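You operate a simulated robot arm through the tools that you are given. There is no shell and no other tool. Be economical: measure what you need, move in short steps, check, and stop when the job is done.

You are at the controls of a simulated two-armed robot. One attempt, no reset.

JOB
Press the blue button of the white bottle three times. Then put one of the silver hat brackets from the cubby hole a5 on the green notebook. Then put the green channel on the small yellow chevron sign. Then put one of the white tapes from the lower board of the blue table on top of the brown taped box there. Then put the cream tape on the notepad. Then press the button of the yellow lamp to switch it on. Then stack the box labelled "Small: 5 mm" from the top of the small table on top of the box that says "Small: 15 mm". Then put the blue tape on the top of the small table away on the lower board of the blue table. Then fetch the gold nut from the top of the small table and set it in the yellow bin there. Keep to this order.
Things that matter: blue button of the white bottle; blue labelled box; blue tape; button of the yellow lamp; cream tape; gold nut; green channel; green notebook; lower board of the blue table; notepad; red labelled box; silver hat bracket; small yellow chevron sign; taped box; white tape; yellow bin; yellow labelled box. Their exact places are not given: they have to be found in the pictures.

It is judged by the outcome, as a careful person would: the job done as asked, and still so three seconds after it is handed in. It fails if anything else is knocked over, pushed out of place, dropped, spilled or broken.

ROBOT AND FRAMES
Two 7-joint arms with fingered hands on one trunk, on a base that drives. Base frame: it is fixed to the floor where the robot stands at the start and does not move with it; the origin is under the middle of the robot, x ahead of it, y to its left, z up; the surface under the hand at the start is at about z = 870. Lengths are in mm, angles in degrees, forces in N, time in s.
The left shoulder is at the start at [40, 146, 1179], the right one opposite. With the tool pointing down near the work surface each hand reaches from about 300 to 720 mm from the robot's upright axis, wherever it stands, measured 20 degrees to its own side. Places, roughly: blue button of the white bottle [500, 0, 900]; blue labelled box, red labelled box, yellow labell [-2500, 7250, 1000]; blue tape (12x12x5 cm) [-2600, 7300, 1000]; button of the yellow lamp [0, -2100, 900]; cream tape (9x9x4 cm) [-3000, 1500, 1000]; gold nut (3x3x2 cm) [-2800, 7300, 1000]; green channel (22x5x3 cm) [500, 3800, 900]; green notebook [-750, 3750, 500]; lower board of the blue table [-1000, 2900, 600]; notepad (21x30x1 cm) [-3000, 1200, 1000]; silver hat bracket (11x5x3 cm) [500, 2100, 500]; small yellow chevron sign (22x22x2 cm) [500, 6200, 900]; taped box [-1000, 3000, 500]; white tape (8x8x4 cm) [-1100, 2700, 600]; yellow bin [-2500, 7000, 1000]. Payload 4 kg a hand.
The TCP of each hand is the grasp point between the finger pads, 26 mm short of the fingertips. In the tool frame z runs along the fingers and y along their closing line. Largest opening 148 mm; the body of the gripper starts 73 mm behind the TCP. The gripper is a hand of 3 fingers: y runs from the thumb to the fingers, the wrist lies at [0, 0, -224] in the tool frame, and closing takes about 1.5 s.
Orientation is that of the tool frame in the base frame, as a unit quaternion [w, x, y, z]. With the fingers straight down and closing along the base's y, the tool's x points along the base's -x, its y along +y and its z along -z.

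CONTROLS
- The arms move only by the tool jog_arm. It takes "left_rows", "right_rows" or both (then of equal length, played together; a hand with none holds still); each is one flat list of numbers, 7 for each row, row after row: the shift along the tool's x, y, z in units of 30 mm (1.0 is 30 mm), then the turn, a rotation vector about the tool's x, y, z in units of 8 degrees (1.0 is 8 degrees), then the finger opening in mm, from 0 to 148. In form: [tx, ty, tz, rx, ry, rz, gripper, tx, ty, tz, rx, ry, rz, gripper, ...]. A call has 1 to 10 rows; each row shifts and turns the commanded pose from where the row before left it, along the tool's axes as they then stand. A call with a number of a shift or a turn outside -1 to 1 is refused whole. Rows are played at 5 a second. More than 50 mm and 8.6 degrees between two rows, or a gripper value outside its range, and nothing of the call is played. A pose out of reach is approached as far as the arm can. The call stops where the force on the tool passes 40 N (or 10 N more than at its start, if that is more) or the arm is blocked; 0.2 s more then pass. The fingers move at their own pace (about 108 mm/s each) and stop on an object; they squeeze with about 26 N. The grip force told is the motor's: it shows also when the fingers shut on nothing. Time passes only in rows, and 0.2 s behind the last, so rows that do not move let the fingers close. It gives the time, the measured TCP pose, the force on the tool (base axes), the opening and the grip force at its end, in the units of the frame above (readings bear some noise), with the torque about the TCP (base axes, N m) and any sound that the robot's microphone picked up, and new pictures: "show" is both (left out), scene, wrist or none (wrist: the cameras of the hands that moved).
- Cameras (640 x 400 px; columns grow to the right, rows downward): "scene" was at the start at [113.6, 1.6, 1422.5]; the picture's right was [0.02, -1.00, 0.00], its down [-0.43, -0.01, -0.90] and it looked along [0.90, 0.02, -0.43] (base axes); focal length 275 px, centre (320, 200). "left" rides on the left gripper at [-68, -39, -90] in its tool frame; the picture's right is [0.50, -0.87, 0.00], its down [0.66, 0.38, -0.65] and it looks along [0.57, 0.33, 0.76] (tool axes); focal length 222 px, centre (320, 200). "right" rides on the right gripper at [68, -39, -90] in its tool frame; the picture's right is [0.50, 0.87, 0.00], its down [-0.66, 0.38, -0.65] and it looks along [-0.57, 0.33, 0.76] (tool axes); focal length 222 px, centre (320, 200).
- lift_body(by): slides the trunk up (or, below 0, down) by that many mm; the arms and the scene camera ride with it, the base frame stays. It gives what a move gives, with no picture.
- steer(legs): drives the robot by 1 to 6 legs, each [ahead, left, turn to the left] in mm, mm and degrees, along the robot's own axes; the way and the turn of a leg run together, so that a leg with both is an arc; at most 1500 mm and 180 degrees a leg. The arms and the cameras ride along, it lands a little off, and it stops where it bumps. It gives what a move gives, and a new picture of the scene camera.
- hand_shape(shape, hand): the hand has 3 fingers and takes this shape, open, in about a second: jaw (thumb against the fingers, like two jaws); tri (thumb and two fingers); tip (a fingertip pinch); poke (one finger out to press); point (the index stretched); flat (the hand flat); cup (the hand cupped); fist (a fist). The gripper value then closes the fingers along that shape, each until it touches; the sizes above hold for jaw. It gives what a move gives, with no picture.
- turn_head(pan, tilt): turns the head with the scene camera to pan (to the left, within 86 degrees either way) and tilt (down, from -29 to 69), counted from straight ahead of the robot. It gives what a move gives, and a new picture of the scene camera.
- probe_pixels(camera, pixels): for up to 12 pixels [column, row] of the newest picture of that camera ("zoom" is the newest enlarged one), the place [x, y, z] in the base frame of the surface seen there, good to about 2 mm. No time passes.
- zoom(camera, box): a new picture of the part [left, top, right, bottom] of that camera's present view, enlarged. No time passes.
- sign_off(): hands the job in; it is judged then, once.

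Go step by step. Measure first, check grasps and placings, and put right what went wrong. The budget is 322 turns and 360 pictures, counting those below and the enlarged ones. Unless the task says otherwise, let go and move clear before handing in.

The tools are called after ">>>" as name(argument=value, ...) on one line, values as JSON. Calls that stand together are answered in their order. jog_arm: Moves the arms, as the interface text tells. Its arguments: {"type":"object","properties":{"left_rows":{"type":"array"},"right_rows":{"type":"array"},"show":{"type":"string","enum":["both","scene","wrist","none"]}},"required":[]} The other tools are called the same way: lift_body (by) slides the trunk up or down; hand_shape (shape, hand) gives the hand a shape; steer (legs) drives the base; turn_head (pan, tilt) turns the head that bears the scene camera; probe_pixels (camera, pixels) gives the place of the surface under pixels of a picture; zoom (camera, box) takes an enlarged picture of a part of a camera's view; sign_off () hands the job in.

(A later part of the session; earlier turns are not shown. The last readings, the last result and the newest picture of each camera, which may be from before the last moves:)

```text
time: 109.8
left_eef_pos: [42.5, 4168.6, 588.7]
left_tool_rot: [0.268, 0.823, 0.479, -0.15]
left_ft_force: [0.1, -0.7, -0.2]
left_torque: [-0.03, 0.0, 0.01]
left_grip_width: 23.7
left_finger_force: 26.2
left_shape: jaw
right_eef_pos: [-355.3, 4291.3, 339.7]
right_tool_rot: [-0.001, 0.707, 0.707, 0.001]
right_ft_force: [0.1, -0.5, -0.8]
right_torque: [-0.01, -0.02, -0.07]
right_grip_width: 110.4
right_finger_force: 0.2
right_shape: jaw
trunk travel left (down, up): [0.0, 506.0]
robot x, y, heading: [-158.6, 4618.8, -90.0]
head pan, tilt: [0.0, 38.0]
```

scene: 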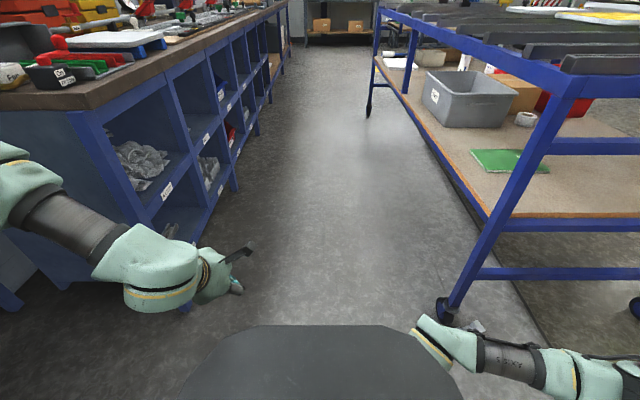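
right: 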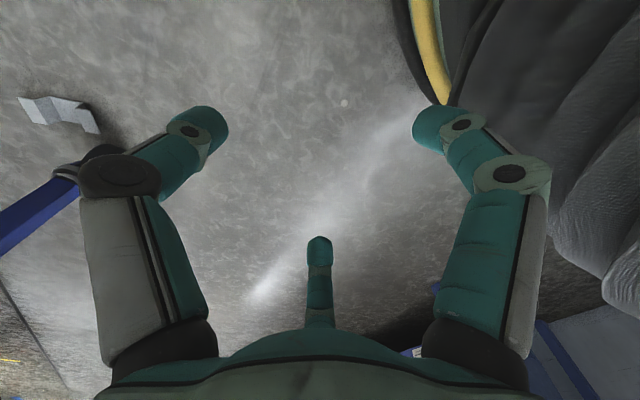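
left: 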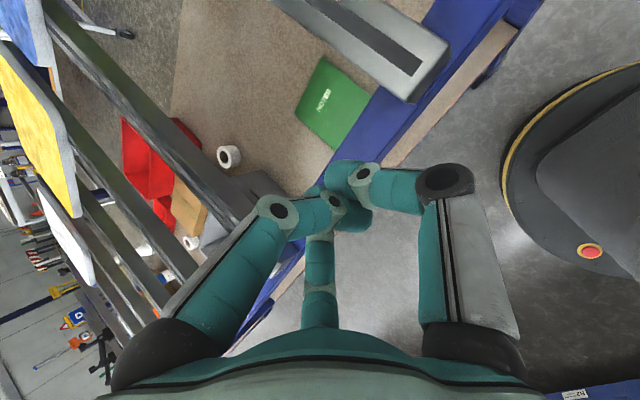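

The right hand goes down well and its camera sees the bracket at (60,110). I probe base rim, table bars and the bracket.

>>> probe_pixels(camera="right", pixels=[[415, 60], [430, 95], [25, 100], [75, 100], [40, 115], [95, 130], [62, 122]])

>>> probe_pixels(camera="scene", pixels=[[570, 273], [600, 215], [520, 180], [600, 145], [445, 312], [560, 85]])

```text
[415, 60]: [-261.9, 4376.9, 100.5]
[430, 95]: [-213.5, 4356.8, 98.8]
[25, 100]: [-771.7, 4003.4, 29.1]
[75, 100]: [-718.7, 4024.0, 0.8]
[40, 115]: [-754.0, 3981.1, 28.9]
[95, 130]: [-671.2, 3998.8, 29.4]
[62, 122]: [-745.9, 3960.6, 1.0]
```

```text
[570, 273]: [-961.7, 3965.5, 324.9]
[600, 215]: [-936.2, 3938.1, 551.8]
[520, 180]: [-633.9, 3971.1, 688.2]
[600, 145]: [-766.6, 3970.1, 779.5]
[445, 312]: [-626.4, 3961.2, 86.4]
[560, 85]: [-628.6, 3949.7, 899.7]
```

Base rim radius is 263 mm, table end frame reaches y≈3970. I tilt the right hand to 75° and lower it to z≈110 here.

>>> jog_arm(right_rows=[0, 0, 0, 0, -0.94, 0, 110, 0, 0, 0, 0, -0.94, 0, 110, 0.25, 0, 0.934, 0, 0, 0, 110, 0.25, 0, 0.934, 0, 0, 0, 110, 0.25, 0, 0.934, 0, 0, 0, 110, 0.25, 0, 0.934, 0, 0, 0, 110, 0.25, 0, 0.934, 0, 0, 0, 110, 0.25, 0, 0.934, 0, 0, 0, 110, 0.25, 0, 0.934, 0, 0, 0, 110, 0.25, 0, 0.934, 0, 0, 0, 110], show="wrist")

```text
time: 112.0
left_eef_pos: [42.6, 4169.8, 588.4]
left_tool_rot: [0.268, 0.823, 0.478, -0.151]
left_ft_force: [-1.0, 0.6, 0.8]
left_torque: [0.0, -0.01, 0.02]
left_grip_width: 23.8
left_finger_force: 26.1
left_shape: jaw
right_eef_pos: [-359.3, 4219.7, 126.2]
right_tool_rot: [0.092, 0.702, 0.7, -0.092]
right_ft_force: [0.4, 0.1, 0.9]
right_torque: [0.03, 0.01, 0.02]
right_grip_width: 110.3
right_finger_force: 0.0
right_shape: jaw
right hand out of reach, approached as far as the arm can: row 1, 2, 3, 4, 5
trunk travel left (down, up): [0.0, 506.0]
robot x, y, heading: [-155.7, 4625.5, -90.1]
head pan, tilt: [0.0, 38.0]
```

right: 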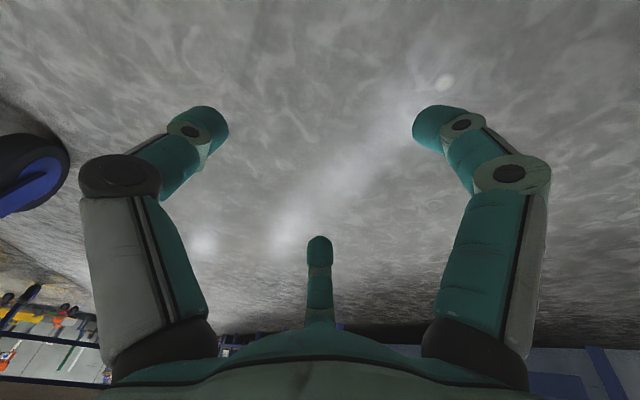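

The arm drifted to 405 mm ahead because of its inner limit. I pull it in 60 mm and down 66 mm to test the floor reach.

>>> jog_arm(right_rows=[0.83, 0, 0.54, 0, 0, 0, 110, 0.83, 0, 0.54, 0, 0, 0, 110, 0.83, 0, 0.54, 0, 0, 0, 110], show="none")

```text
time: 112.8
left_eef_pos: [42.7, 4168.5, 589.0]
left_tool_rot: [0.267, 0.823, 0.479, -0.15]
left_ft_force: [-0.4, -0.3, -0.2]
left_torque: [-0.01, 0.02, 0.0]
left_grip_width: 23.7
left_finger_force: 26.1
left_shape: jaw
right_eef_pos: [-358.8, 4267.9, 53.5]
right_tool_rot: [0.09, 0.702, 0.7, -0.089]
right_ft_force: [0.2, 0.5, 0.2]
right_torque: [-0.04, -0.02, -0.02]
right_grip_width: 110.3
right_finger_force: 0.1
right_shape: jaw
right hand out of reach, approached as far as the arm can: row 2, 3
trunk travel left (down, up): [0.0, 506.0]
robot x, y, heading: [-156.0, 4621.3, -90.1]
head pan, tilt: [0.0, 38.0]
```

The floor is reachable if the hand is a little nearer. I set the hand at about 315 mm ahead and z≈90 for the drive.

>>> jog_arm(right_rows=[0.5, 0, -0.8, 0, 0, 0, 110, 0.5, 0, -0.8, 0, 0, 0, 110], show="none")

>>> steer(legs=[[0, -421, 0], [200, 0, 0]])

>>> jog_arm(right_rows=[0, 0, 0, 0, 0, 0, 110], show="wrist")

```text
time: 113.4
left_eef_pos: [43.4, 4169.6, 588.5]
left_tool_rot: [0.267, 0.823, 0.479, -0.15]
left_ft_force: [-0.4, -0.2, 0.5]
left_torque: [-0.03, -0.01, -0.03]
left_grip_width: 23.8
left_finger_force: 26.0
left_shape: jaw
right_eef_pos: [-358.1, 4268.0, 53.6]
right_tool_rot: [0.09, 0.702, 0.7, -0.089]
right_ft_force: [-0.7, 0.1, -0.1]
right_torque: [-0.02, -0.02, -0.01]
right_grip_width: 110.2
right_finger_force: 0.1
right_shape: jaw
right hand out of reach, approached as far as the arm can: row 1, 2
trunk travel left (down, up): [0.0, 506.0]
robot x, y, heading: [-155.9, 4622.5, -89.9]
head pan, tilt: [0.0, 38.0]
```

```text
time: 117.1
left_eef_pos: [-369.2, 3963.8, 587.9]
left_tool_rot: [0.268, 0.823, 0.479, -0.15]
left_ft_force: [0.9, -0.7, -0.8]
left_torque: [0.01, -0.03, 0.01]
left_grip_width: 23.7
left_finger_force: 25.8
left_shape: jaw
right_eef_pos: [-772.1, 4062.0, 52.9]
right_tool_rot: [0.091, 0.702, 0.701, -0.089]
right_ft_force: [-0.4, -0.6, 0.6]
right_torque: [-0.02, 0.02, -0.01]
right_grip_width: 110.3
right_finger_force: 0.0
right_shape: jaw
trunk travel left (down, up): [0.0, 506.0]
robot x, y, heading: [-568.9, 4416.5, -90.1]
head pan, tilt: [0.0, 38.0]
```

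scene: 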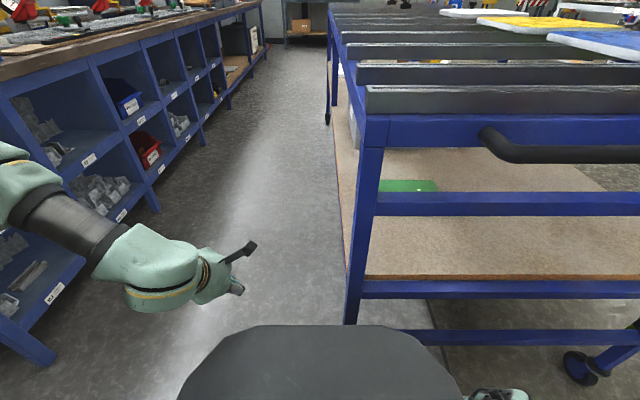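

```text
time: 117.5
left_eef_pos: [-370.3, 3963.9, 588.7]
left_tool_rot: [0.268, 0.823, 0.478, -0.149]
left_ft_force: [-0.6, -1.2, -0.6]
left_torque: [-0.02, 0.0, -0.01]
left_grip_width: 23.6
left_finger_force: 25.8
left_shape: jaw
right_eef_pos: [-771.8, 4062.8, 53.9]
right_tool_rot: [0.091, 0.701, 0.701, -0.089]
right_ft_force: [0.5, -0.1, 0.0]
right_torque: [0.0, 0.02, 0.0]
right_grip_width: 110.4
right_finger_force: 0.1
right_shape: jaw
trunk travel left (down, up): [0.0, 506.0]
robot x, y, heading: [-570.0, 4417.1, -90.2]
head pan, tilt: [0.0, 38.0]
```

right: 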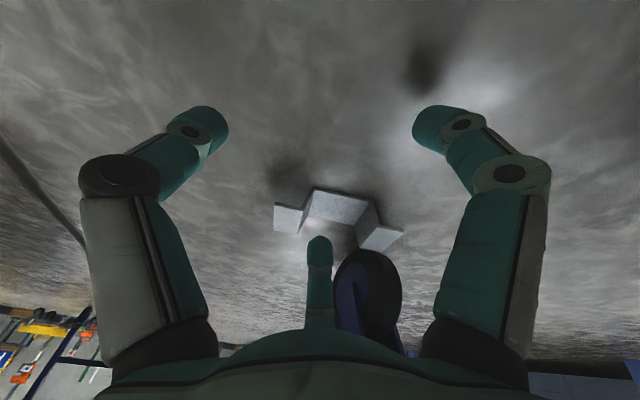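

The arm is at its inner limit near 350 mm ahead, so raising failed. I move the command outward to about 365 mm ahead, z≈90.

>>> jog_arm(right_rows=[-0.95, 0, 0.39, 0, 0, 0, 110, -0.95, 0, 0.39, 0, 0, 0, 110, 0, 0, 0, 0, 0, 0, 110], show="none")

>>> probe_pixels(camera="right", pixels=[[275, 208], [295, 228], [312, 192], [370, 205], [400, 232], [365, 245], [340, 212], [283, 220], [385, 238]])

```text
time: 118.3
left_eef_pos: [-370.8, 3963.5, 588.9]
left_tool_rot: [0.268, 0.823, 0.478, -0.151]
left_ft_force: [0.1, 0.1, 0.8]
left_torque: [-0.01, -0.02, 0.02]
left_grip_width: 23.9
left_finger_force: 26.2
left_shape: jaw
right_eef_pos: [-772.2, 4014.6, 46.3]
right_tool_rot: [0.091, 0.702, 0.701, -0.09]
right_ft_force: [-0.3, 0.6, 0.0]
right_torque: [0.01, -0.02, 0.03]
right_grip_width: 110.3
right_finger_force: 0.0
right_shape: jaw
right hand out of reach, approached as far as the arm can: row 2
trunk travel left (down, up): [0.0, 506.0]
robot x, y, heading: [-570.6, 4415.9, -89.8]
head pan, tilt: [0.0, 38.0]
```

```text
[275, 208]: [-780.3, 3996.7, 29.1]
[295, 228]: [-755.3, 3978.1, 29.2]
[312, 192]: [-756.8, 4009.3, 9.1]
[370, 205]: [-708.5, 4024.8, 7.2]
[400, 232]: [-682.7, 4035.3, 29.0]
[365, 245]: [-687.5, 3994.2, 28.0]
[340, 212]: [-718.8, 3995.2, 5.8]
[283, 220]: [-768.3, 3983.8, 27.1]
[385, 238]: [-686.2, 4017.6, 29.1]
```

The pose baseline is the reached one: the hand is now 401 mm ahead at z 46. I take a wrist view and raise a bit.

>>> jog_arm(right_rows=[-0.15, 0, -0.5, 0, 0, 0, 110, 0, 0, -0.3, 0, 0, 0, 110], show="wrist")

>>> zoom(camera="right", box=[220, 120, 460, 270])

```text
time: 118.9
left_eef_pos: [-370.2, 3964.0, 588.5]
left_tool_rot: [0.267, 0.823, 0.478, -0.15]
left_ft_force: [-0.5, -0.8, -0.4]
left_torque: [-0.02, 0.01, 0.02]
left_grip_width: 23.6
left_finger_force: 26.1
left_shape: jaw
right_eef_pos: [-772.8, 4017.2, 71.0]
right_tool_rot: [0.09, 0.702, 0.701, -0.089]
right_ft_force: [-0.1, -0.1, 0.2]
right_torque: [-0.04, 0.01, 0.02]
right_grip_width: 110.5
right_finger_force: 0.1
right_shape: jaw
trunk travel left (down, up): [0.0, 506.0]
robot x, y, heading: [-572.8, 4418.6, -90.0]
head pan, tilt: [0.0, 38.0]
```

right: 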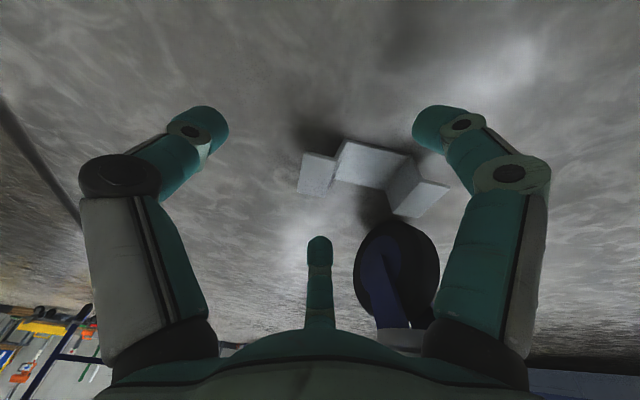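

```text
2.67 times, centred on (340, 195) of right
```

zoom: 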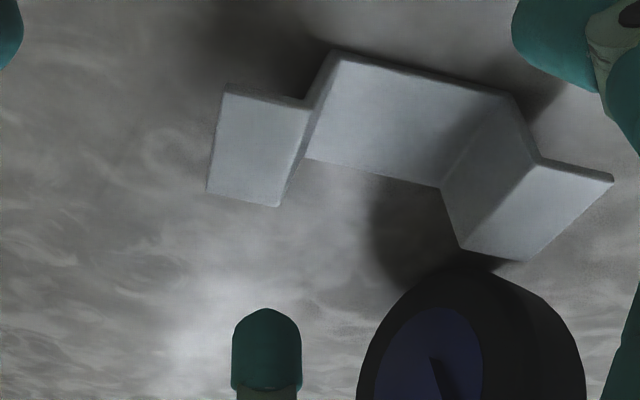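

I probe the corners of both flanges and the plate in the zoom.

>>> probe_pixels(camera="zoom", pixels=[[227, 90], [210, 187], [275, 200], [303, 108], [337, 60], [310, 150], [505, 100], [440, 182], [540, 165], [605, 180], [525, 255], [465, 240]])

```text
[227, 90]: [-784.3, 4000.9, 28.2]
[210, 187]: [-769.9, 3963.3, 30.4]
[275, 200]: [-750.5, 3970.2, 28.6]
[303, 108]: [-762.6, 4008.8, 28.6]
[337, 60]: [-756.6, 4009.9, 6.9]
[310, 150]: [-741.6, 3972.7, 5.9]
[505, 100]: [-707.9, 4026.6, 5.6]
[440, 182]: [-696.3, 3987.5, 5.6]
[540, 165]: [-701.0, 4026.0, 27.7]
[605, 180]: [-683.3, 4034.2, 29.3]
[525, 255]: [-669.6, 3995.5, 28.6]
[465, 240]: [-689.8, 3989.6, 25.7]
```

Flange A's outer edge is centred at (-777,3982), its wall at about (-753,3990), length axis turned 18°. I drive 60 mm nearer, shift and yaw the hand 18° so it can pinch this flange.

>>> steer(legs=[[60, 0, 0]])

>>> jog_arm(right_rows=[0.45, 0.2, -0.13, 0, 0, 0, 80, 0.45, 0.2, -0.13, 0, 0, 0, 60, 0, 0, 0, -0.194, 0, -0.725, 60, 0, 0, 0, -0.194, 0, -0.725, 60, 0, 0, 0, -0.194, 0, -0.725, 60], show="wrist")

```text
time: 120.0
left_eef_pos: [-371.2, 3903.7, 588.6]
left_tool_rot: [0.267, 0.823, 0.478, -0.151]
left_ft_force: [1.1, 0.2, -0.6]
left_torque: [0.0, -0.03, 0.04]
left_grip_width: 23.8
left_finger_force: 26.0
left_shape: jaw
right_eef_pos: [-773.4, 3962.9, 67.7]
right_tool_rot: [0.088, 0.7, 0.703, -0.086]
right_ft_force: [0.4, 0.3, -0.4]
right_torque: [0.0, 0.0, 0.0]
right_grip_width: 110.2
right_finger_force: 0.1
right_shape: jaw
trunk travel left (down, up): [0.0, 506.0]
robot x, y, heading: [-566.3, 4356.3, -90.2]
head pan, tilt: [0.0, 38.0]
stopped in leg 1: the robot was blocked; the commanded pose is now the measured one
```

scene: 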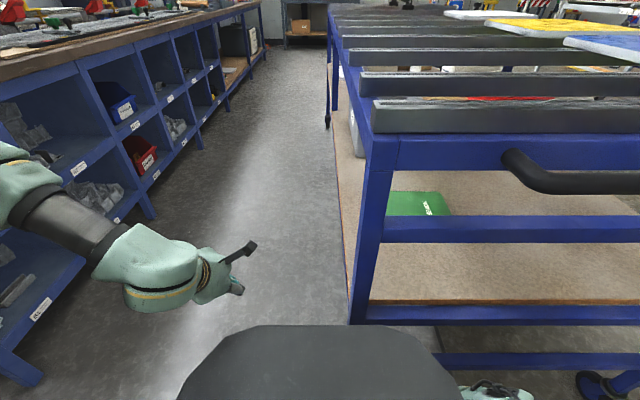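

```text
time: 121.2
left_eef_pos: [-371.0, 3903.5, 588.2]
left_tool_rot: [0.268, 0.822, 0.479, -0.151]
left_ft_force: [-0.1, 0.1, -0.2]
left_torque: [0.04, 0.0, 0.0]
left_grip_width: 23.8
left_finger_force: 26.1
left_shape: jaw
right_eef_pos: [-761.4, 3990.1, 69.1]
right_tool_rot: [0.102, 0.581, 0.804, -0.07]
right_ft_force: [0.0, 0.1, 0.3]
right_torque: [-0.02, 0.02, -0.02]
right_grip_width: 60.3
right_finger_force: 0.1
right_shape: jaw
trunk travel left (down, up): [0.0, 506.0]
robot x, y, heading: [-571.7, 4355.5, -90.2]
head pan, tilt: [0.0, 38.0]
```

right: 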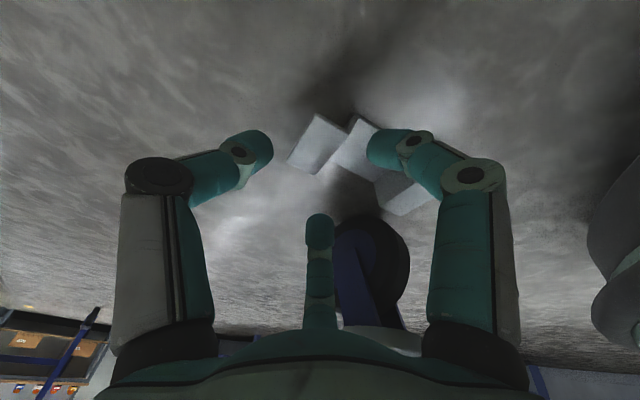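

The drive bumped slightly at its end; I check that the bracket still lies as before and where it is relative to the fingers.

>>> zoom(camera="right", box=[220, 80, 460, 230])

>>> probe_pixels(camera="right", pixels=[[316, 116], [291, 160], [313, 170], [343, 134], [358, 122], [335, 165], [260, 150], [385, 150], [320, 225], [365, 235]])

```text
2.67 times, centred on (340, 155) of right
```

zoom: 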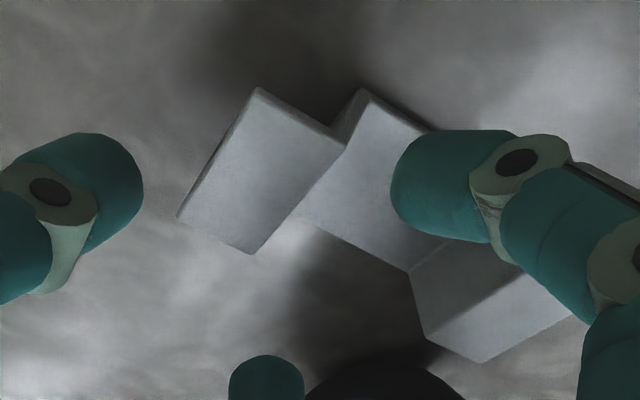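

```text
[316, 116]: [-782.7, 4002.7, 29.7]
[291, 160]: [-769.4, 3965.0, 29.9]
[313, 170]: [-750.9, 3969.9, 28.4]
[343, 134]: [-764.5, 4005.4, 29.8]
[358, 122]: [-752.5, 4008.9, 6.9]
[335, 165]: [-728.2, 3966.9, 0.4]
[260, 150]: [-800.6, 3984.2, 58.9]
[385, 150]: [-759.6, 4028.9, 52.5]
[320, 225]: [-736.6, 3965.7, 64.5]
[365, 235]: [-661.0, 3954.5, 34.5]
```

The bracket is unmoved, and thumb and fingers sit either side of flange A. I lower 32 mm and close.

>>> jog_arm(right_rows=[0.138, 0, 0.515, 0, 0, 0, 60, 0.138, 0, 0.515, 0, 0, 0, 60, 0, 0, 0, 0, 0, 0, 60], show="wrist")

```text
time: 122.0
left_eef_pos: [-371.5, 3903.3, 587.7]
left_tool_rot: [0.269, 0.822, 0.479, -0.151]
left_ft_force: [-0.3, 0.6, 0.1]
left_torque: [0.0, 0.01, -0.01]
left_grip_width: 24.0
left_finger_force: 26.1
left_shape: jaw
right_eef_pos: [-760.5, 3991.8, 36.9]
right_tool_rot: [0.102, 0.582, 0.804, -0.068]
right_ft_force: [0.2, 0.1, 0.1]
right_torque: [0.0, 0.0, -0.01]
right_grip_width: 60.1
right_finger_force: 0.1
right_shape: jaw
trunk travel left (down, up): [0.0, 506.0]
robot x, y, heading: [-569.4, 4357.4, -90.1]
head pan, tilt: [0.0, 38.0]
```

right: 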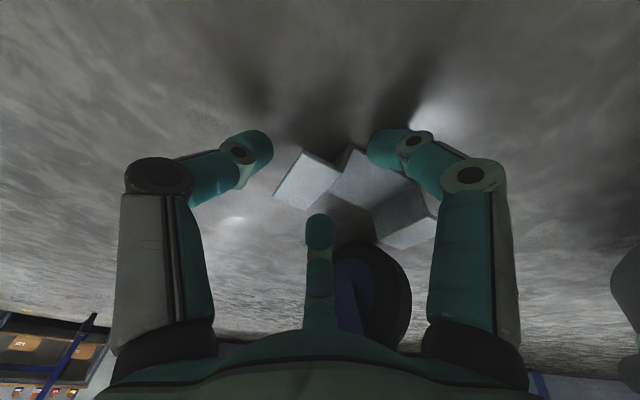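

No contact so far; I close the fingers on the flange.

>>> jog_arm(right_rows=[0, 0, 0, 0, 0, 0, 40, 0, 0, 0, 0, 0, 0, 20, 0, 0, 0, 0, 0, 0, 0, 0, 0, 0, 0, 0, 0, 0, 0, 0, 0, 0, 0, 0, 0, 0, 0, 0, 0, 0, 0, 0], show="wrist")

>>> zoom(camera="right", box=[220, 100, 460, 250])

```text
time: 123.4
left_eef_pos: [-370.7, 3903.7, 590.1]
left_tool_rot: [0.268, 0.823, 0.478, -0.151]
left_ft_force: [-0.9, -1.2, 0.3]
left_torque: [0.02, 0.01, 0.0]
left_grip_width: 23.6
left_finger_force: 26.1
left_shape: jaw
right_eef_pos: [-759.0, 3992.3, 36.2]
right_tool_rot: [0.102, 0.582, 0.803, -0.07]
right_ft_force: [0.0, 1.1, 7.8]
right_torque: [0.25, -0.5, 0.13]
right_grip_width: 21.1
right_finger_force: 26.3
right_shape: jaw
trunk travel left (down, up): [0.0, 506.0]
robot x, y, heading: [-569.7, 4357.4, -89.9]
head pan, tilt: [0.0, 38.0]
```

right: 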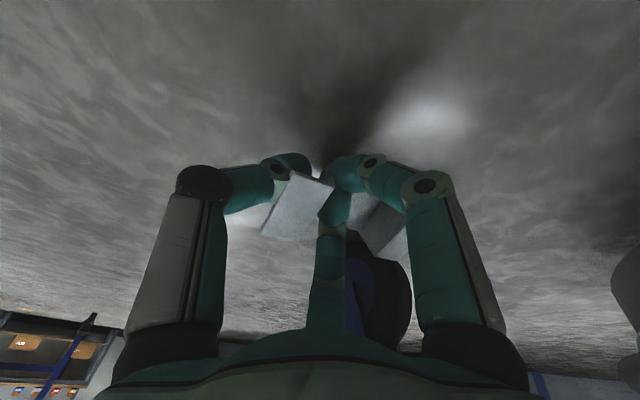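

```text
2.67 times, centred on (340, 175) of right
```

zoom: 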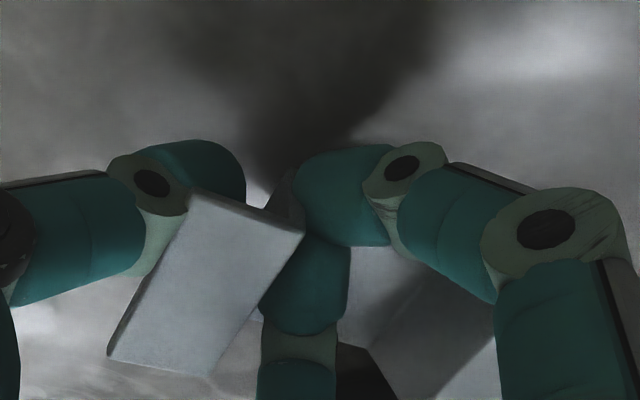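

Flange A is pinched at 21 mm with 26 N. I raise the trunk 80 mm and see whether it comes.

>>> lift_body(by=80)

>>> jog_arm(right_rows=[0, 0, 0, 0, 0, 0, 0], show="wrist")

```text
time: 124.6
left_eef_pos: [-371.0, 3903.5, 665.2]
left_tool_rot: [0.268, 0.823, 0.479, -0.15]
left_ft_force: [-0.6, 0.6, 0.6]
left_torque: [-0.01, 0.0, -0.03]
left_grip_width: 23.7
left_finger_force: 25.5
left_shape: jaw
right_eef_pos: [-760.2, 3992.9, 115.1]
right_tool_rot: [0.101, 0.583, 0.803, -0.069]
right_ft_force: [-0.4, 0.3, -2.0]
right_torque: [0.01, 0.06, 0.01]
right_grip_width: 18.3
right_finger_force: 25.9
right_shape: jaw
trunk travel left (down, up): [-80.0, 426.0]
robot x, y, heading: [-571.2, 4359.7, -90.4]
head pan, tilt: [0.0, 38.0]
```

```text
time: 125.0
left_eef_pos: [-372.4, 3903.2, 666.9]
left_tool_rot: [0.267, 0.823, 0.478, -0.15]
left_ft_force: [-0.3, 0.2, 0.1]
left_torque: [-0.02, 0.0, -0.03]
left_grip_width: 24.0
left_finger_force: 26.0
left_shape: jaw
right_eef_pos: [-759.6, 3992.3, 115.5]
right_tool_rot: [0.101, 0.582, 0.804, -0.07]
right_ft_force: [-0.6, -0.7, -1.6]
right_torque: [0.01, 0.04, 0.03]
right_grip_width: 18.3
right_finger_force: 25.5
right_shape: jaw
trunk travel left (down, up): [-80.0, 426.0]
robot x, y, heading: [-568.9, 4354.3, -90.1]
head pan, tilt: [0.0, 38.0]
```

right: 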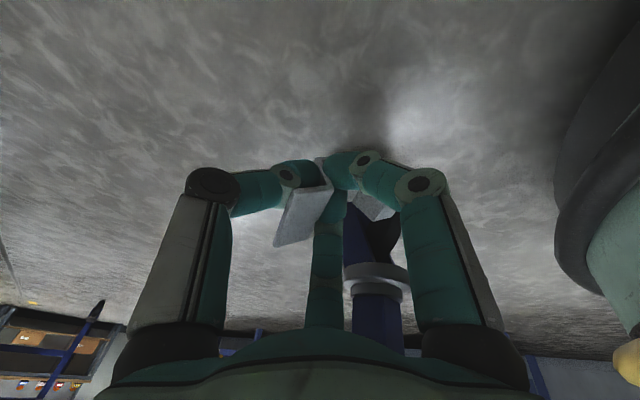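

The bracket hangs from the pinch (about 1.8 N). I back away from the table end and then raise the arm, checking the grip as I go.

>>> steer(legs=[[-250, 0, 0]])

>>> jog_arm(right_rows=[-0.25, 0, -0.934, 0, 0, 0, 0, -0.25, 0, -0.934, 0, 0, 0, 0, -0.25, 0, -0.934, 0, 0, 0, 0, -0.25, 0, -0.934, 0, 0, 0, 0, -0.25, 0, -0.934, 0, 0, 0, 0, -0.25, 0, -0.934, 0, 0, 0, 0], show="wrist")

```text
time: 126.8
left_eef_pos: [-370.1, 4144.0, 666.2]
left_tool_rot: [0.269, 0.821, 0.481, -0.15]
left_ft_force: [0.7, 0.8, 0.6]
left_torque: [-0.01, 0.0, 0.01]
left_grip_width: 23.5
left_finger_force: 25.8
left_shape: jaw
right_eef_pos: [-758.6, 4230.7, 115.5]
right_tool_rot: [0.102, 0.58, 0.805, -0.071]
right_ft_force: [0.1, 0.2, -2.0]
right_torque: [0.0, 0.08, 0.03]
right_grip_width: 18.5
right_finger_force: 26.4
right_shape: jaw
trunk travel left (down, up): [-80.0, 426.0]
robot x, y, heading: [-571.9, 4595.8, -89.7]
head pan, tilt: [0.0, 38.0]
```

scene: 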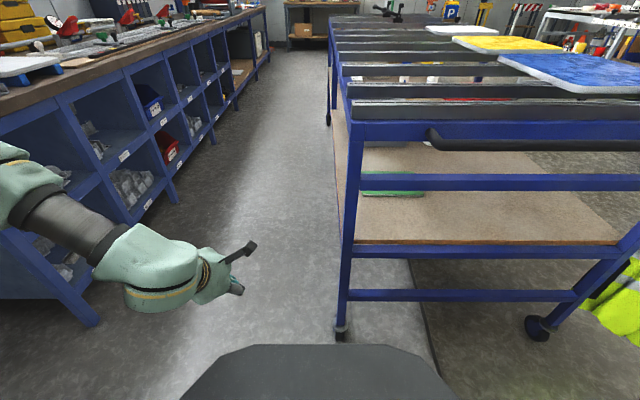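

```text
time: 128.2
left_eef_pos: [-369.3, 4143.4, 665.9]
left_tool_rot: [0.269, 0.821, 0.481, -0.15]
left_ft_force: [-0.5, -0.8, 0.6]
left_torque: [-0.01, 0.02, -0.01]
left_grip_width: 24.0
left_finger_force: 25.4
left_shape: jaw
right_eef_pos: [-787.2, 4223.2, 231.5]
right_tool_rot: [0.1, 0.581, 0.805, -0.068]
right_ft_force: [-0.3, -0.1, -1.9]
right_torque: [0.06, 0.03, 0.0]
right_grip_width: 18.0
right_finger_force: 25.6
right_shape: jaw
right hand out of reach, approached as far as the arm can: row 3, 4, 5, 6
trunk travel left (down, up): [-80.0, 426.0]
robot x, y, heading: [-575.2, 4598.0, -89.5]
head pan, tilt: [0.0, 38.0]
```

right: 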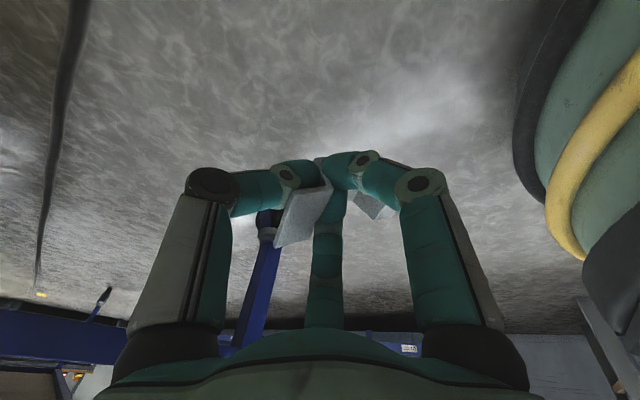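

I keep raising, going outward a little to stay off the inner limit.

>>> jog_arm(right_rows=[-0.53, -0.1, -0.83, 0, 0, 0, 0, -0.53, -0.1, -0.83, 0, 0, 0, 0, -0.53, -0.1, -0.83, 0, 0, 0, 0, -0.53, -0.1, -0.83, 0, 0, 0, 0, -0.53, -0.1, -0.83, 0, 0, 0, 0, -0.53, -0.1, -0.83, 0, 0, 0, 0, -0.53, -0.1, -0.83, 0, 0, 0, 0, -0.53, -0.1, -0.83, 0, 0, 0, 0, -0.53, -0.1, -0.83, 0, 0, 0, 0, -0.53, -0.1, -0.83, 0, 0, 0, 0], show="wrist")

>>> zoom(camera="scene", box=[320, 150, 480, 250])

>>> probe_pixels(camera="zoom", pixels=[[180, 165], [180, 185], [400, 165], [410, 185], [300, 180], [250, 100]])

```text
time: 130.4
left_eef_pos: [-368.6, 4143.2, 666.1]
left_tool_rot: [0.268, 0.821, 0.481, -0.15]
left_ft_force: [0.0, 0.0, -0.2]
left_torque: [0.04, 0.04, -0.06]
left_grip_width: 23.8
left_finger_force: 25.4
left_shape: jaw
right_eef_pos: [-787.4, 4122.5, 512.2]
right_tool_rot: [0.102, 0.58, 0.805, -0.069]
right_ft_force: [-0.2, 0.5, -1.6]
right_torque: [0.04, 0.1, 0.0]
right_grip_width: 18.2
right_finger_force: 26.6
right_shape: jaw
trunk travel left (down, up): [-80.0, 426.0]
robot x, y, heading: [-569.6, 4594.2, -89.6]
head pan, tilt: [0.0, 38.0]
```

right: 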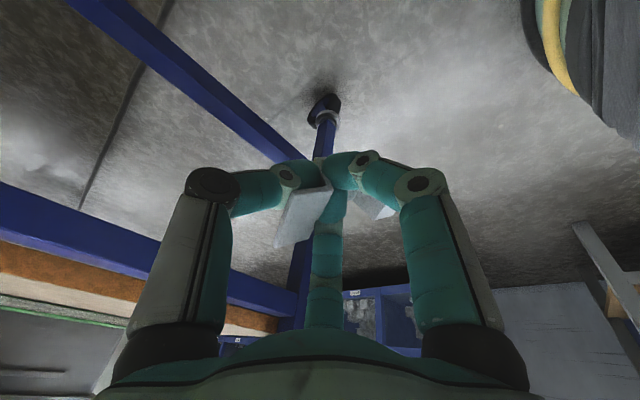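

```text
4.00 times, centred on (400, 200) of scene
```

zoom: 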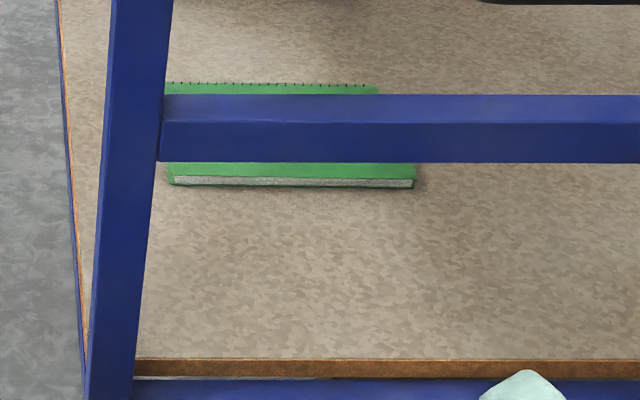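

```text
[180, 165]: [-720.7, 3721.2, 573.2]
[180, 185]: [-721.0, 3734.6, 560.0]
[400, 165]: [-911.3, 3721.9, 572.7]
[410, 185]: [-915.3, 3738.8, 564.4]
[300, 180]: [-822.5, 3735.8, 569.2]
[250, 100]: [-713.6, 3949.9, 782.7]
```

The notebook spans about x -715…-915 with its end edge at y≈3735. I strafe into the lane and turn to face the table, checking the grip.

>>> steer(legs=[[0, 550, 0], [0, 0, -90]])

>>> lift_body(by=160)

```text
time: 137.3
left_eef_pos: [-481.4, 4387.9, 666.8]
left_tool_rot: [0.086, 0.923, -0.234, -0.294]
left_ft_force: [-0.2, 0.6, 0.0]
left_torque: [0.0, -0.02, -0.04]
left_grip_width: 23.9
left_finger_force: 26.0
left_shape: jaw
right_eef_pos: [-508.0, 4807.5, 512.3]
right_tool_rot: [0.024, 0.978, 0.166, -0.122]
right_ft_force: [0.4, 0.3, -2.5]
right_torque: [0.02, -0.03, 0.01]
right_grip_width: 18.0
right_finger_force: 25.8
right_shape: jaw
trunk travel left (down, up): [-80.0, 426.0]
robot x, y, heading: [-31.6, 4595.7, -179.1]
head pan, tilt: [0.0, 38.0]
```

scene: 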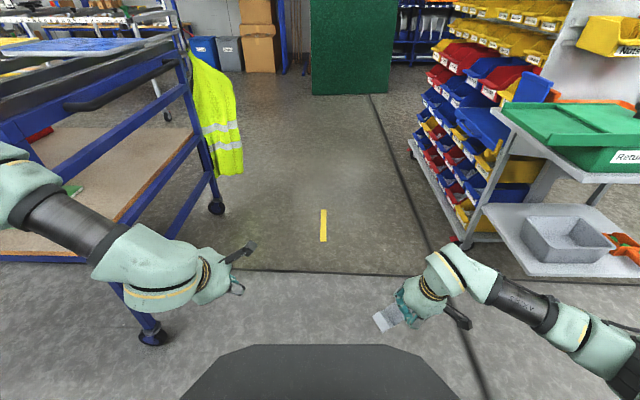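

```text
time: 139.1
left_eef_pos: [-481.4, 4387.8, 827.5]
left_tool_rot: [0.085, 0.923, -0.235, -0.294]
left_ft_force: [0.6, 0.4, 0.8]
left_torque: [0.0, 0.01, 0.02]
left_grip_width: 23.7
left_finger_force: 26.3
left_shape: jaw
right_eef_pos: [-506.8, 4806.9, 674.0]
right_tool_rot: [0.024, 0.978, 0.166, -0.121]
right_ft_force: [0.1, 0.7, -1.8]
right_torque: [0.08, -0.03, -0.02]
right_grip_width: 18.1
right_finger_force: 25.5
right_shape: jaw
trunk travel left (down, up): [-240.0, 266.0]
robot x, y, heading: [-31.4, 4598.4, -179.3]
head pan, tilt: [0.0, 38.0]
```

The bracket is still held (1.8 N, 18 mm). I look at how it sits in the hand.

>>> zoom(camera="scene", box=[340, 200, 500, 300])

>>> jog_arm(right_rows=[0, 0, 0, 0, -0.85, 0, 0, 0, 0, 0, 0, -0.85, 0, 0, 0, 0, 0, 0, -0.85, 0, 0, 0, 0, 0, 0, -0.85, 0, 0], show="both")

>>> zoom(camera="scene", box=[340, 200, 500, 300])

```text
4.00 times, centred on (420, 250) of scene
```

zoom: 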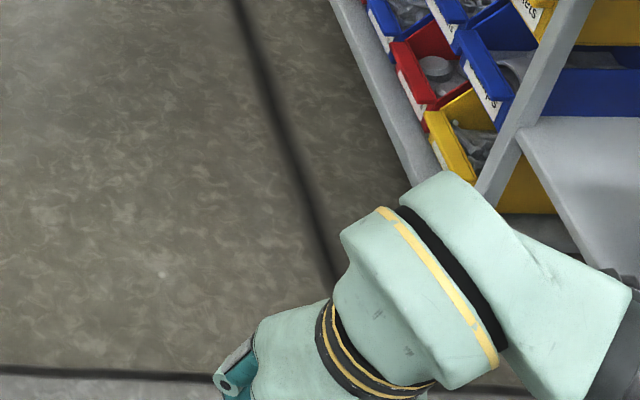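

```text
time: 140.1
left_eef_pos: [-479.7, 4388.7, 827.2]
left_tool_rot: [0.086, 0.922, -0.235, -0.296]
left_ft_force: [-0.5, 1.1, 0.3]
left_torque: [-0.01, -0.01, 0.02]
left_grip_width: 23.6
left_finger_force: 25.7
left_shape: jaw
right_eef_pos: [-497.0, 4833.1, 672.0]
right_tool_rot: [0.074, 0.943, 0.163, -0.279]
right_ft_force: [0.6, 0.6, -2.1]
right_torque: [0.07, -0.05, 0.02]
right_grip_width: 18.1
right_finger_force: 26.4
right_shape: jaw
right hand out of reach, approached as far as the arm can: row 3, 4
trunk travel left (down, up): [-240.0, 266.0]
robot x, y, heading: [-34.1, 4600.3, -179.2]
head pan, tilt: [0.0, 38.0]
```

scene: 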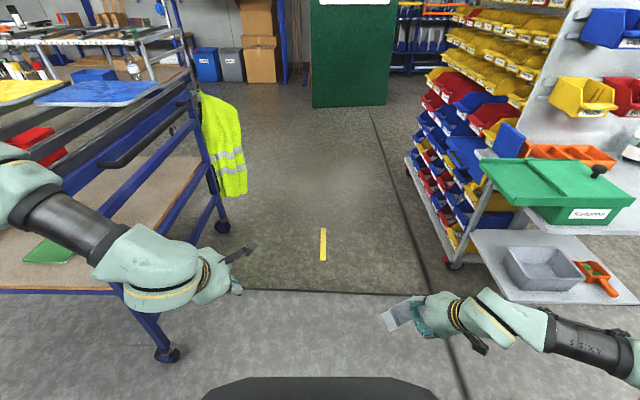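
right: 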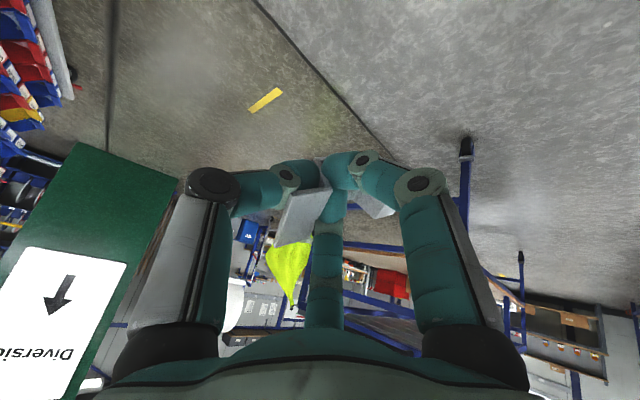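

```text
4.00 times, centred on (420, 250) of scene
```

zoom: 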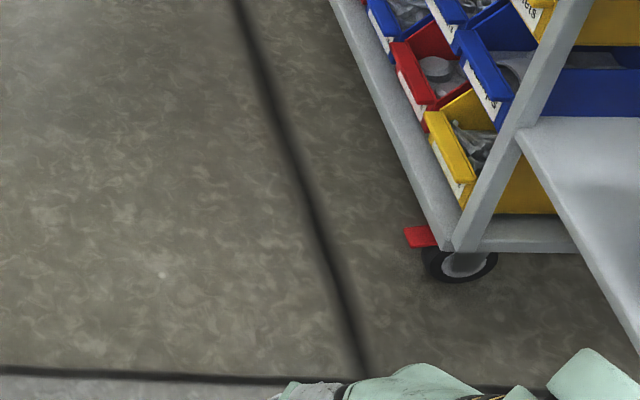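

The bracket sticks out to the left of the fingers at (398,313). I zoom on it and probe its extents.

>>> zoom(camera="scene", box=[360, 275, 480, 350])

>>> probe_pixels(camera="scene", pixels=[[383, 316], [390, 330], [405, 300], [412, 318], [398, 312], [415, 300], [425, 330]])

```text
5.33 times, centred on (420, 312) of scene
```

zoom: 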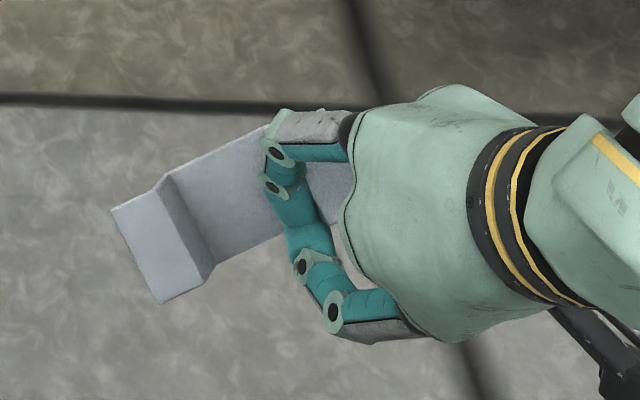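

```text
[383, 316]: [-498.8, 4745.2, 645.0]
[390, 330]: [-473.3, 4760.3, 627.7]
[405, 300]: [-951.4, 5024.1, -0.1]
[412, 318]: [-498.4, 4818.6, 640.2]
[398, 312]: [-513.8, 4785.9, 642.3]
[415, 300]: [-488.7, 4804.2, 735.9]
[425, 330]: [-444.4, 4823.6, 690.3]
```

The bracket lies U-up, tilted about 27°, its middle about 43 mm left of and 40 mm below the TCP. I strafe to the notebook.

>>> steer(legs=[[0, 1125, 0]])

>>> turn_head(pan=-12, tilt=35)

```text
time: 145.8
left_eef_pos: [-475.0, 3282.8, 827.6]
left_tool_rot: [0.083, 0.92, -0.243, -0.296]
left_ft_force: [-0.6, 0.4, 0.1]
left_torque: [-0.03, -0.02, -0.02]
left_grip_width: 23.8
left_finger_force: 25.6
left_shape: jaw
right_eef_pos: [-483.1, 3727.1, 671.2]
right_tool_rot: [0.07, 0.946, 0.154, -0.277]
right_ft_force: [0.0, 1.0, -2.0]
right_torque: [0.08, -0.01, 0.01]
right_grip_width: 18.1
right_finger_force: 25.8
right_shape: jaw
trunk travel left (down, up): [-240.0, 266.0]
robot x, y, heading: [-18.2, 3485.0, 180.0]
head pan, tilt: [0.0, 38.0]
```

scene: 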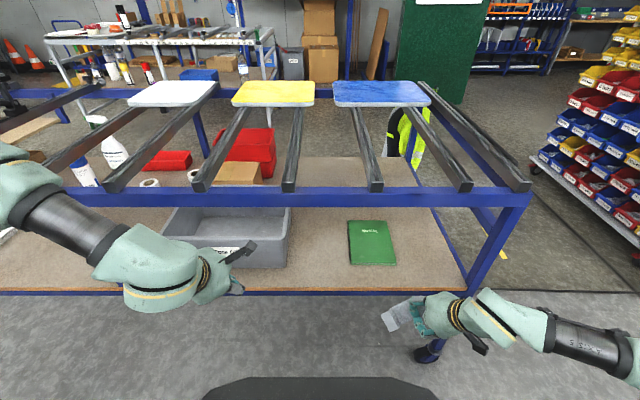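

```text
time: 146.6
left_eef_pos: [-474.8, 3283.2, 827.6]
left_tool_rot: [0.083, 0.92, -0.243, -0.296]
left_ft_force: [0.1, -1.1, 0.3]
left_torque: [0.03, -0.02, 0.03]
left_grip_width: 23.8
left_finger_force: 25.6
left_shape: jaw
right_eef_pos: [-481.8, 3726.1, 670.8]
right_tool_rot: [0.07, 0.945, 0.154, -0.279]
right_ft_force: [-0.7, -0.1, -2.3]
right_torque: [0.1, -0.01, 0.01]
right_grip_width: 18.1
right_finger_force: 26.0
right_shape: jaw
trunk travel left (down, up): [-240.0, 266.0]
robot x, y, heading: [-21.8, 3484.9, 179.8]
head pan, tilt: [-12.0, 35.0]
```

scene: 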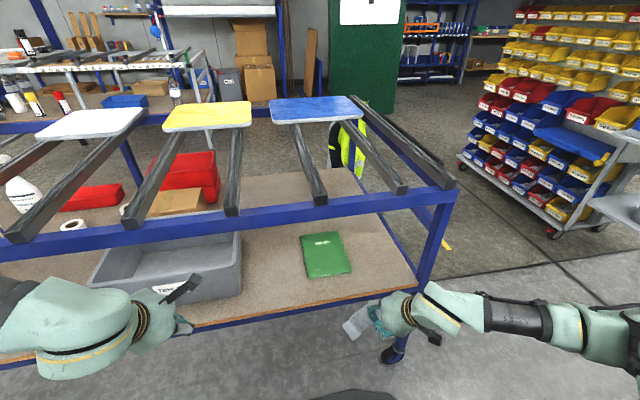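

The notebook is at (326,255). I probe its corners and the underside of the front rail.

>>> probe_pixels(camera="scene", pixels=[[302, 238], [336, 234], [349, 268], [310, 276], [326, 255], [330, 212], [330, 205], [330, 218], [318, 195], [240, 250], [300, 318], [404, 188]])

```text
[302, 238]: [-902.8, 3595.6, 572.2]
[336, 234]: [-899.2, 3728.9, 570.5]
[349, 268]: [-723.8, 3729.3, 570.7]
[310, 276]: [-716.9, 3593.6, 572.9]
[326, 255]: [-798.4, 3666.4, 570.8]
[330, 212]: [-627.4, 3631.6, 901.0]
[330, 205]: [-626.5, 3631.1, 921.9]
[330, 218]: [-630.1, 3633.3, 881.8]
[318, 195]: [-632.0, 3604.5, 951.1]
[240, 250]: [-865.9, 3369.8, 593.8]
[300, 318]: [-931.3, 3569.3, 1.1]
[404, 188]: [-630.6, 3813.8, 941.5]
```

The rail's underside is at about 870, the notebook spans x -717…-903, y 3594…3729 at z 571. I drive 80 mm closer and reach in toward its front half.

>>> steer(legs=[[80, 0, 0]])

>>> jog_arm(right_rows=[0, 0, 0, 0, -0.75, 0, 0, -0.782, -0.242, 0.705, 0, 0, 0, 0, -0.782, -0.242, 0.705, 0, 0, 0, 0, -0.782, -0.242, 0.705, 0, 0, 0, 0], show="scene")

```text
time: 147.6
left_eef_pos: [-552.4, 3281.5, 826.5]
left_tool_rot: [0.084, 0.921, -0.241, -0.295]
left_ft_force: [0.0, 0.0, -0.7]
left_torque: [0.03, 0.01, 0.0]
left_grip_width: 23.5
left_finger_force: 25.9
left_shape: jaw
right_eef_pos: [-560.2, 3724.6, 671.4]
right_tool_rot: [0.07, 0.946, 0.154, -0.277]
right_ft_force: [-0.3, 0.2, -1.7]
right_torque: [0.07, -0.02, 0.01]
right_grip_width: 17.7
right_finger_force: 25.9
right_shape: jaw
trunk travel left (down, up): [-240.0, 266.0]
robot x, y, heading: [-101.5, 3483.6, -179.7]
head pan, tilt: [-12.0, 35.0]
```

scene: 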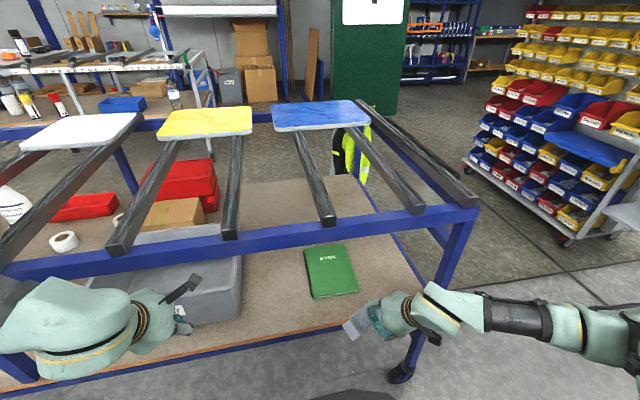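

```text
time: 148.6
left_eef_pos: [-550.7, 3281.9, 828.0]
left_tool_rot: [0.083, 0.921, -0.242, -0.295]
left_ft_force: [-1.0, 0.4, 1.1]
left_torque: [0.03, -0.01, -0.01]
left_grip_width: 23.6
left_finger_force: 26.3
left_shape: jaw
right_eef_pos: [-638.0, 3740.4, 654.1]
right_tool_rot: [0.078, 0.93, 0.15, -0.326]
right_ft_force: [0.3, -0.9, -3.6]
right_torque: [0.07, -0.03, 0.02]
right_grip_width: 18.0
right_finger_force: 25.4
right_shape: jaw
right hand out of reach, approached as far as the arm can: row 1, 2
trunk travel left (down, up): [-240.0, 266.0]
robot x, y, heading: [-95.7, 3482.1, -179.9]
head pan, tilt: [-12.0, 35.0]
```

scene: 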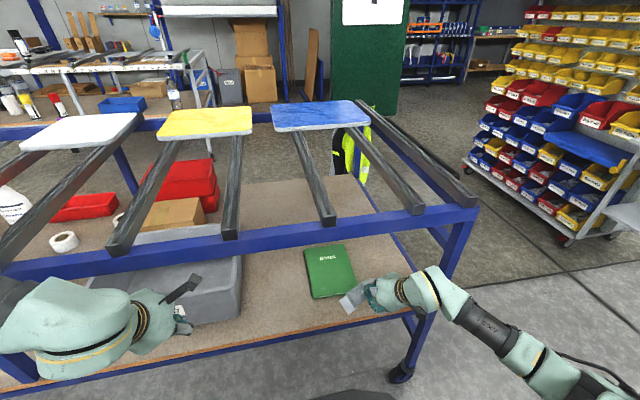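

The hand passes under the rail height-wise. I go on to above the notebook.

>>> jog_arm(right_rows=[-0.815, -0.044, 0.638, 0, 0, 0, 0, -0.815, -0.044, 0.638, 0, 0, 0, 0, -0.815, -0.044, 0.638, 0, 0, 0, 0, -0.815, -0.044, 0.638, 0, 0, 0, 0], show="both")

>>> zoom(camera="scene", box=[270, 220, 470, 345])

```text
time: 149.6
left_eef_pos: [-551.8, 3281.4, 828.0]
left_tool_rot: [0.083, 0.921, -0.242, -0.295]
left_ft_force: [0.2, 0.6, 0.0]
left_torque: [0.01, 0.02, 0.0]
left_grip_width: 23.8
left_finger_force: 26.0
left_shape: jaw
right_eef_pos: [-757.1, 3706.1, 656.3]
right_tool_rot: [0.078, 0.93, 0.151, -0.327]
right_ft_force: [0.5, 0.1, -1.8]
right_torque: [0.09, -0.01, -0.02]
right_grip_width: 18.0
right_finger_force: 26.0
right_shape: jaw
trunk travel left (down, up): [-240.0, 266.0]
robot x, y, heading: [-93.8, 3482.7, -179.9]
head pan, tilt: [-12.0, 35.0]
```

scene: 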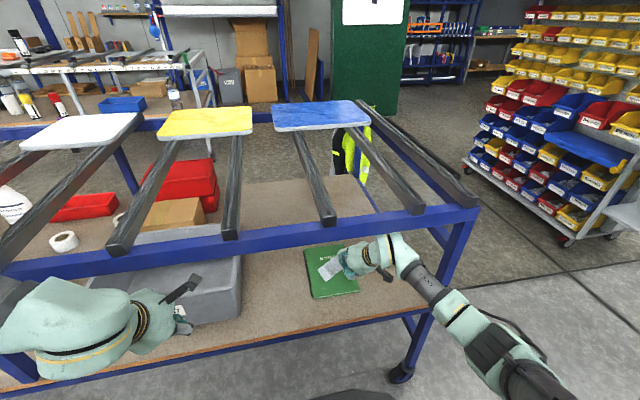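
right: 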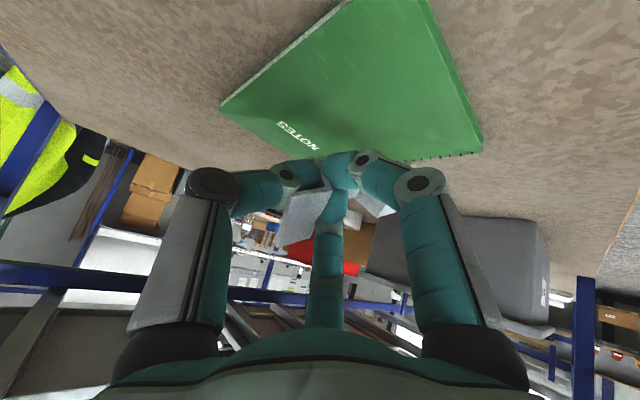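

```text
3.20 times, centred on (370, 282) of scene
```

zoom: 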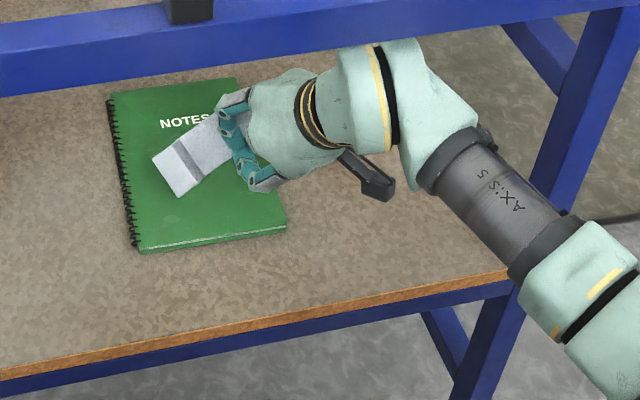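

The bracket hovers over the notebook. I lower in 6 mm steps watching the force.

>>> jog_arm(right_rows=[0.126, -0.01, 0.155, 0, 0, 0, 0, 0.126, -0.01, 0.155, 0, 0, 0, 0, 0.126, -0.01, 0.155, 0, 0, 0, 0], show="none")

>>> zoom(camera="scene", box=[290, 230, 410, 310])

```text
time: 150.4
left_eef_pos: [-552.5, 3281.9, 829.5]
left_tool_rot: [0.084, 0.921, -0.241, -0.296]
left_ft_force: [-0.1, 0.2, -0.6]
left_torque: [-0.03, 0.03, 0.01]
left_grip_width: 23.8
left_finger_force: 26.4
left_shape: jaw
right_eef_pos: [-756.1, 3704.7, 639.3]
right_tool_rot: [0.079, 0.93, 0.151, -0.326]
right_ft_force: [0.7, 0.4, -1.5]
right_torque: [0.08, 0.01, 0.01]
right_grip_width: 18.0
right_finger_force: 26.5
right_shape: jaw
trunk travel left (down, up): [-240.0, 266.0]
robot x, y, heading: [-99.1, 3482.3, -180.0]
head pan, tilt: [-12.0, 35.0]
```

```text
5.00 times, centred on (350, 270) of scene
```

zoom: 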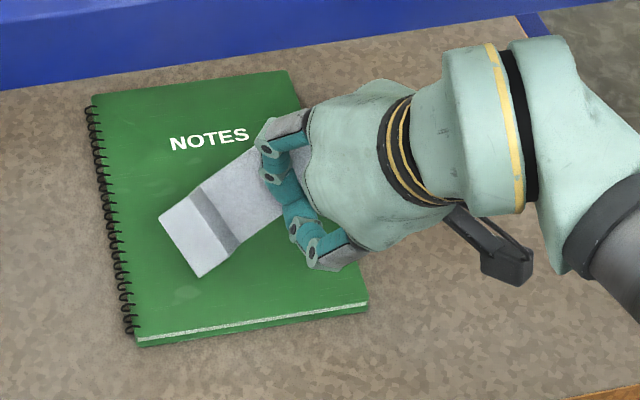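

>>> probe_pixels(camera="zoom", pixels=[[200, 270], [165, 215], [195, 230], [230, 200], [235, 250], [200, 190]])

>>> jog_arm(right_rows=[0.105, -0.01, 0.13, 0, 0, 0, 0, 0.105, -0.01, 0.13, 0, 0, 0, 0], show="none")

```text
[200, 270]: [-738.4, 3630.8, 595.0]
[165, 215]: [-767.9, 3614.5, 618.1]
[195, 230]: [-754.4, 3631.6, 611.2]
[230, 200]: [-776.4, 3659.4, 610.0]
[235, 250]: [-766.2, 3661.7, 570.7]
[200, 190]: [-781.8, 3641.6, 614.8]
```

```text
time: 151.0
left_eef_pos: [-550.6, 3283.1, 827.1]
left_tool_rot: [0.085, 0.92, -0.241, -0.296]
left_ft_force: [0.0, 0.3, -0.3]
left_torque: [0.02, 0.01, -0.03]
left_grip_width: 23.9
left_finger_force: 26.0
left_shape: jaw
right_eef_pos: [-756.7, 3703.3, 629.5]
right_tool_rot: [0.079, 0.93, 0.151, -0.327]
right_ft_force: [0.5, 0.4, -1.9]
right_torque: [0.05, -0.01, 0.02]
right_grip_width: 17.8
right_finger_force: 26.5
right_shape: jaw
trunk travel left (down, up): [-240.0, 266.0]
robot x, y, heading: [-103.3, 3481.3, -180.0]
head pan, tilt: [-12.0, 35.0]
```

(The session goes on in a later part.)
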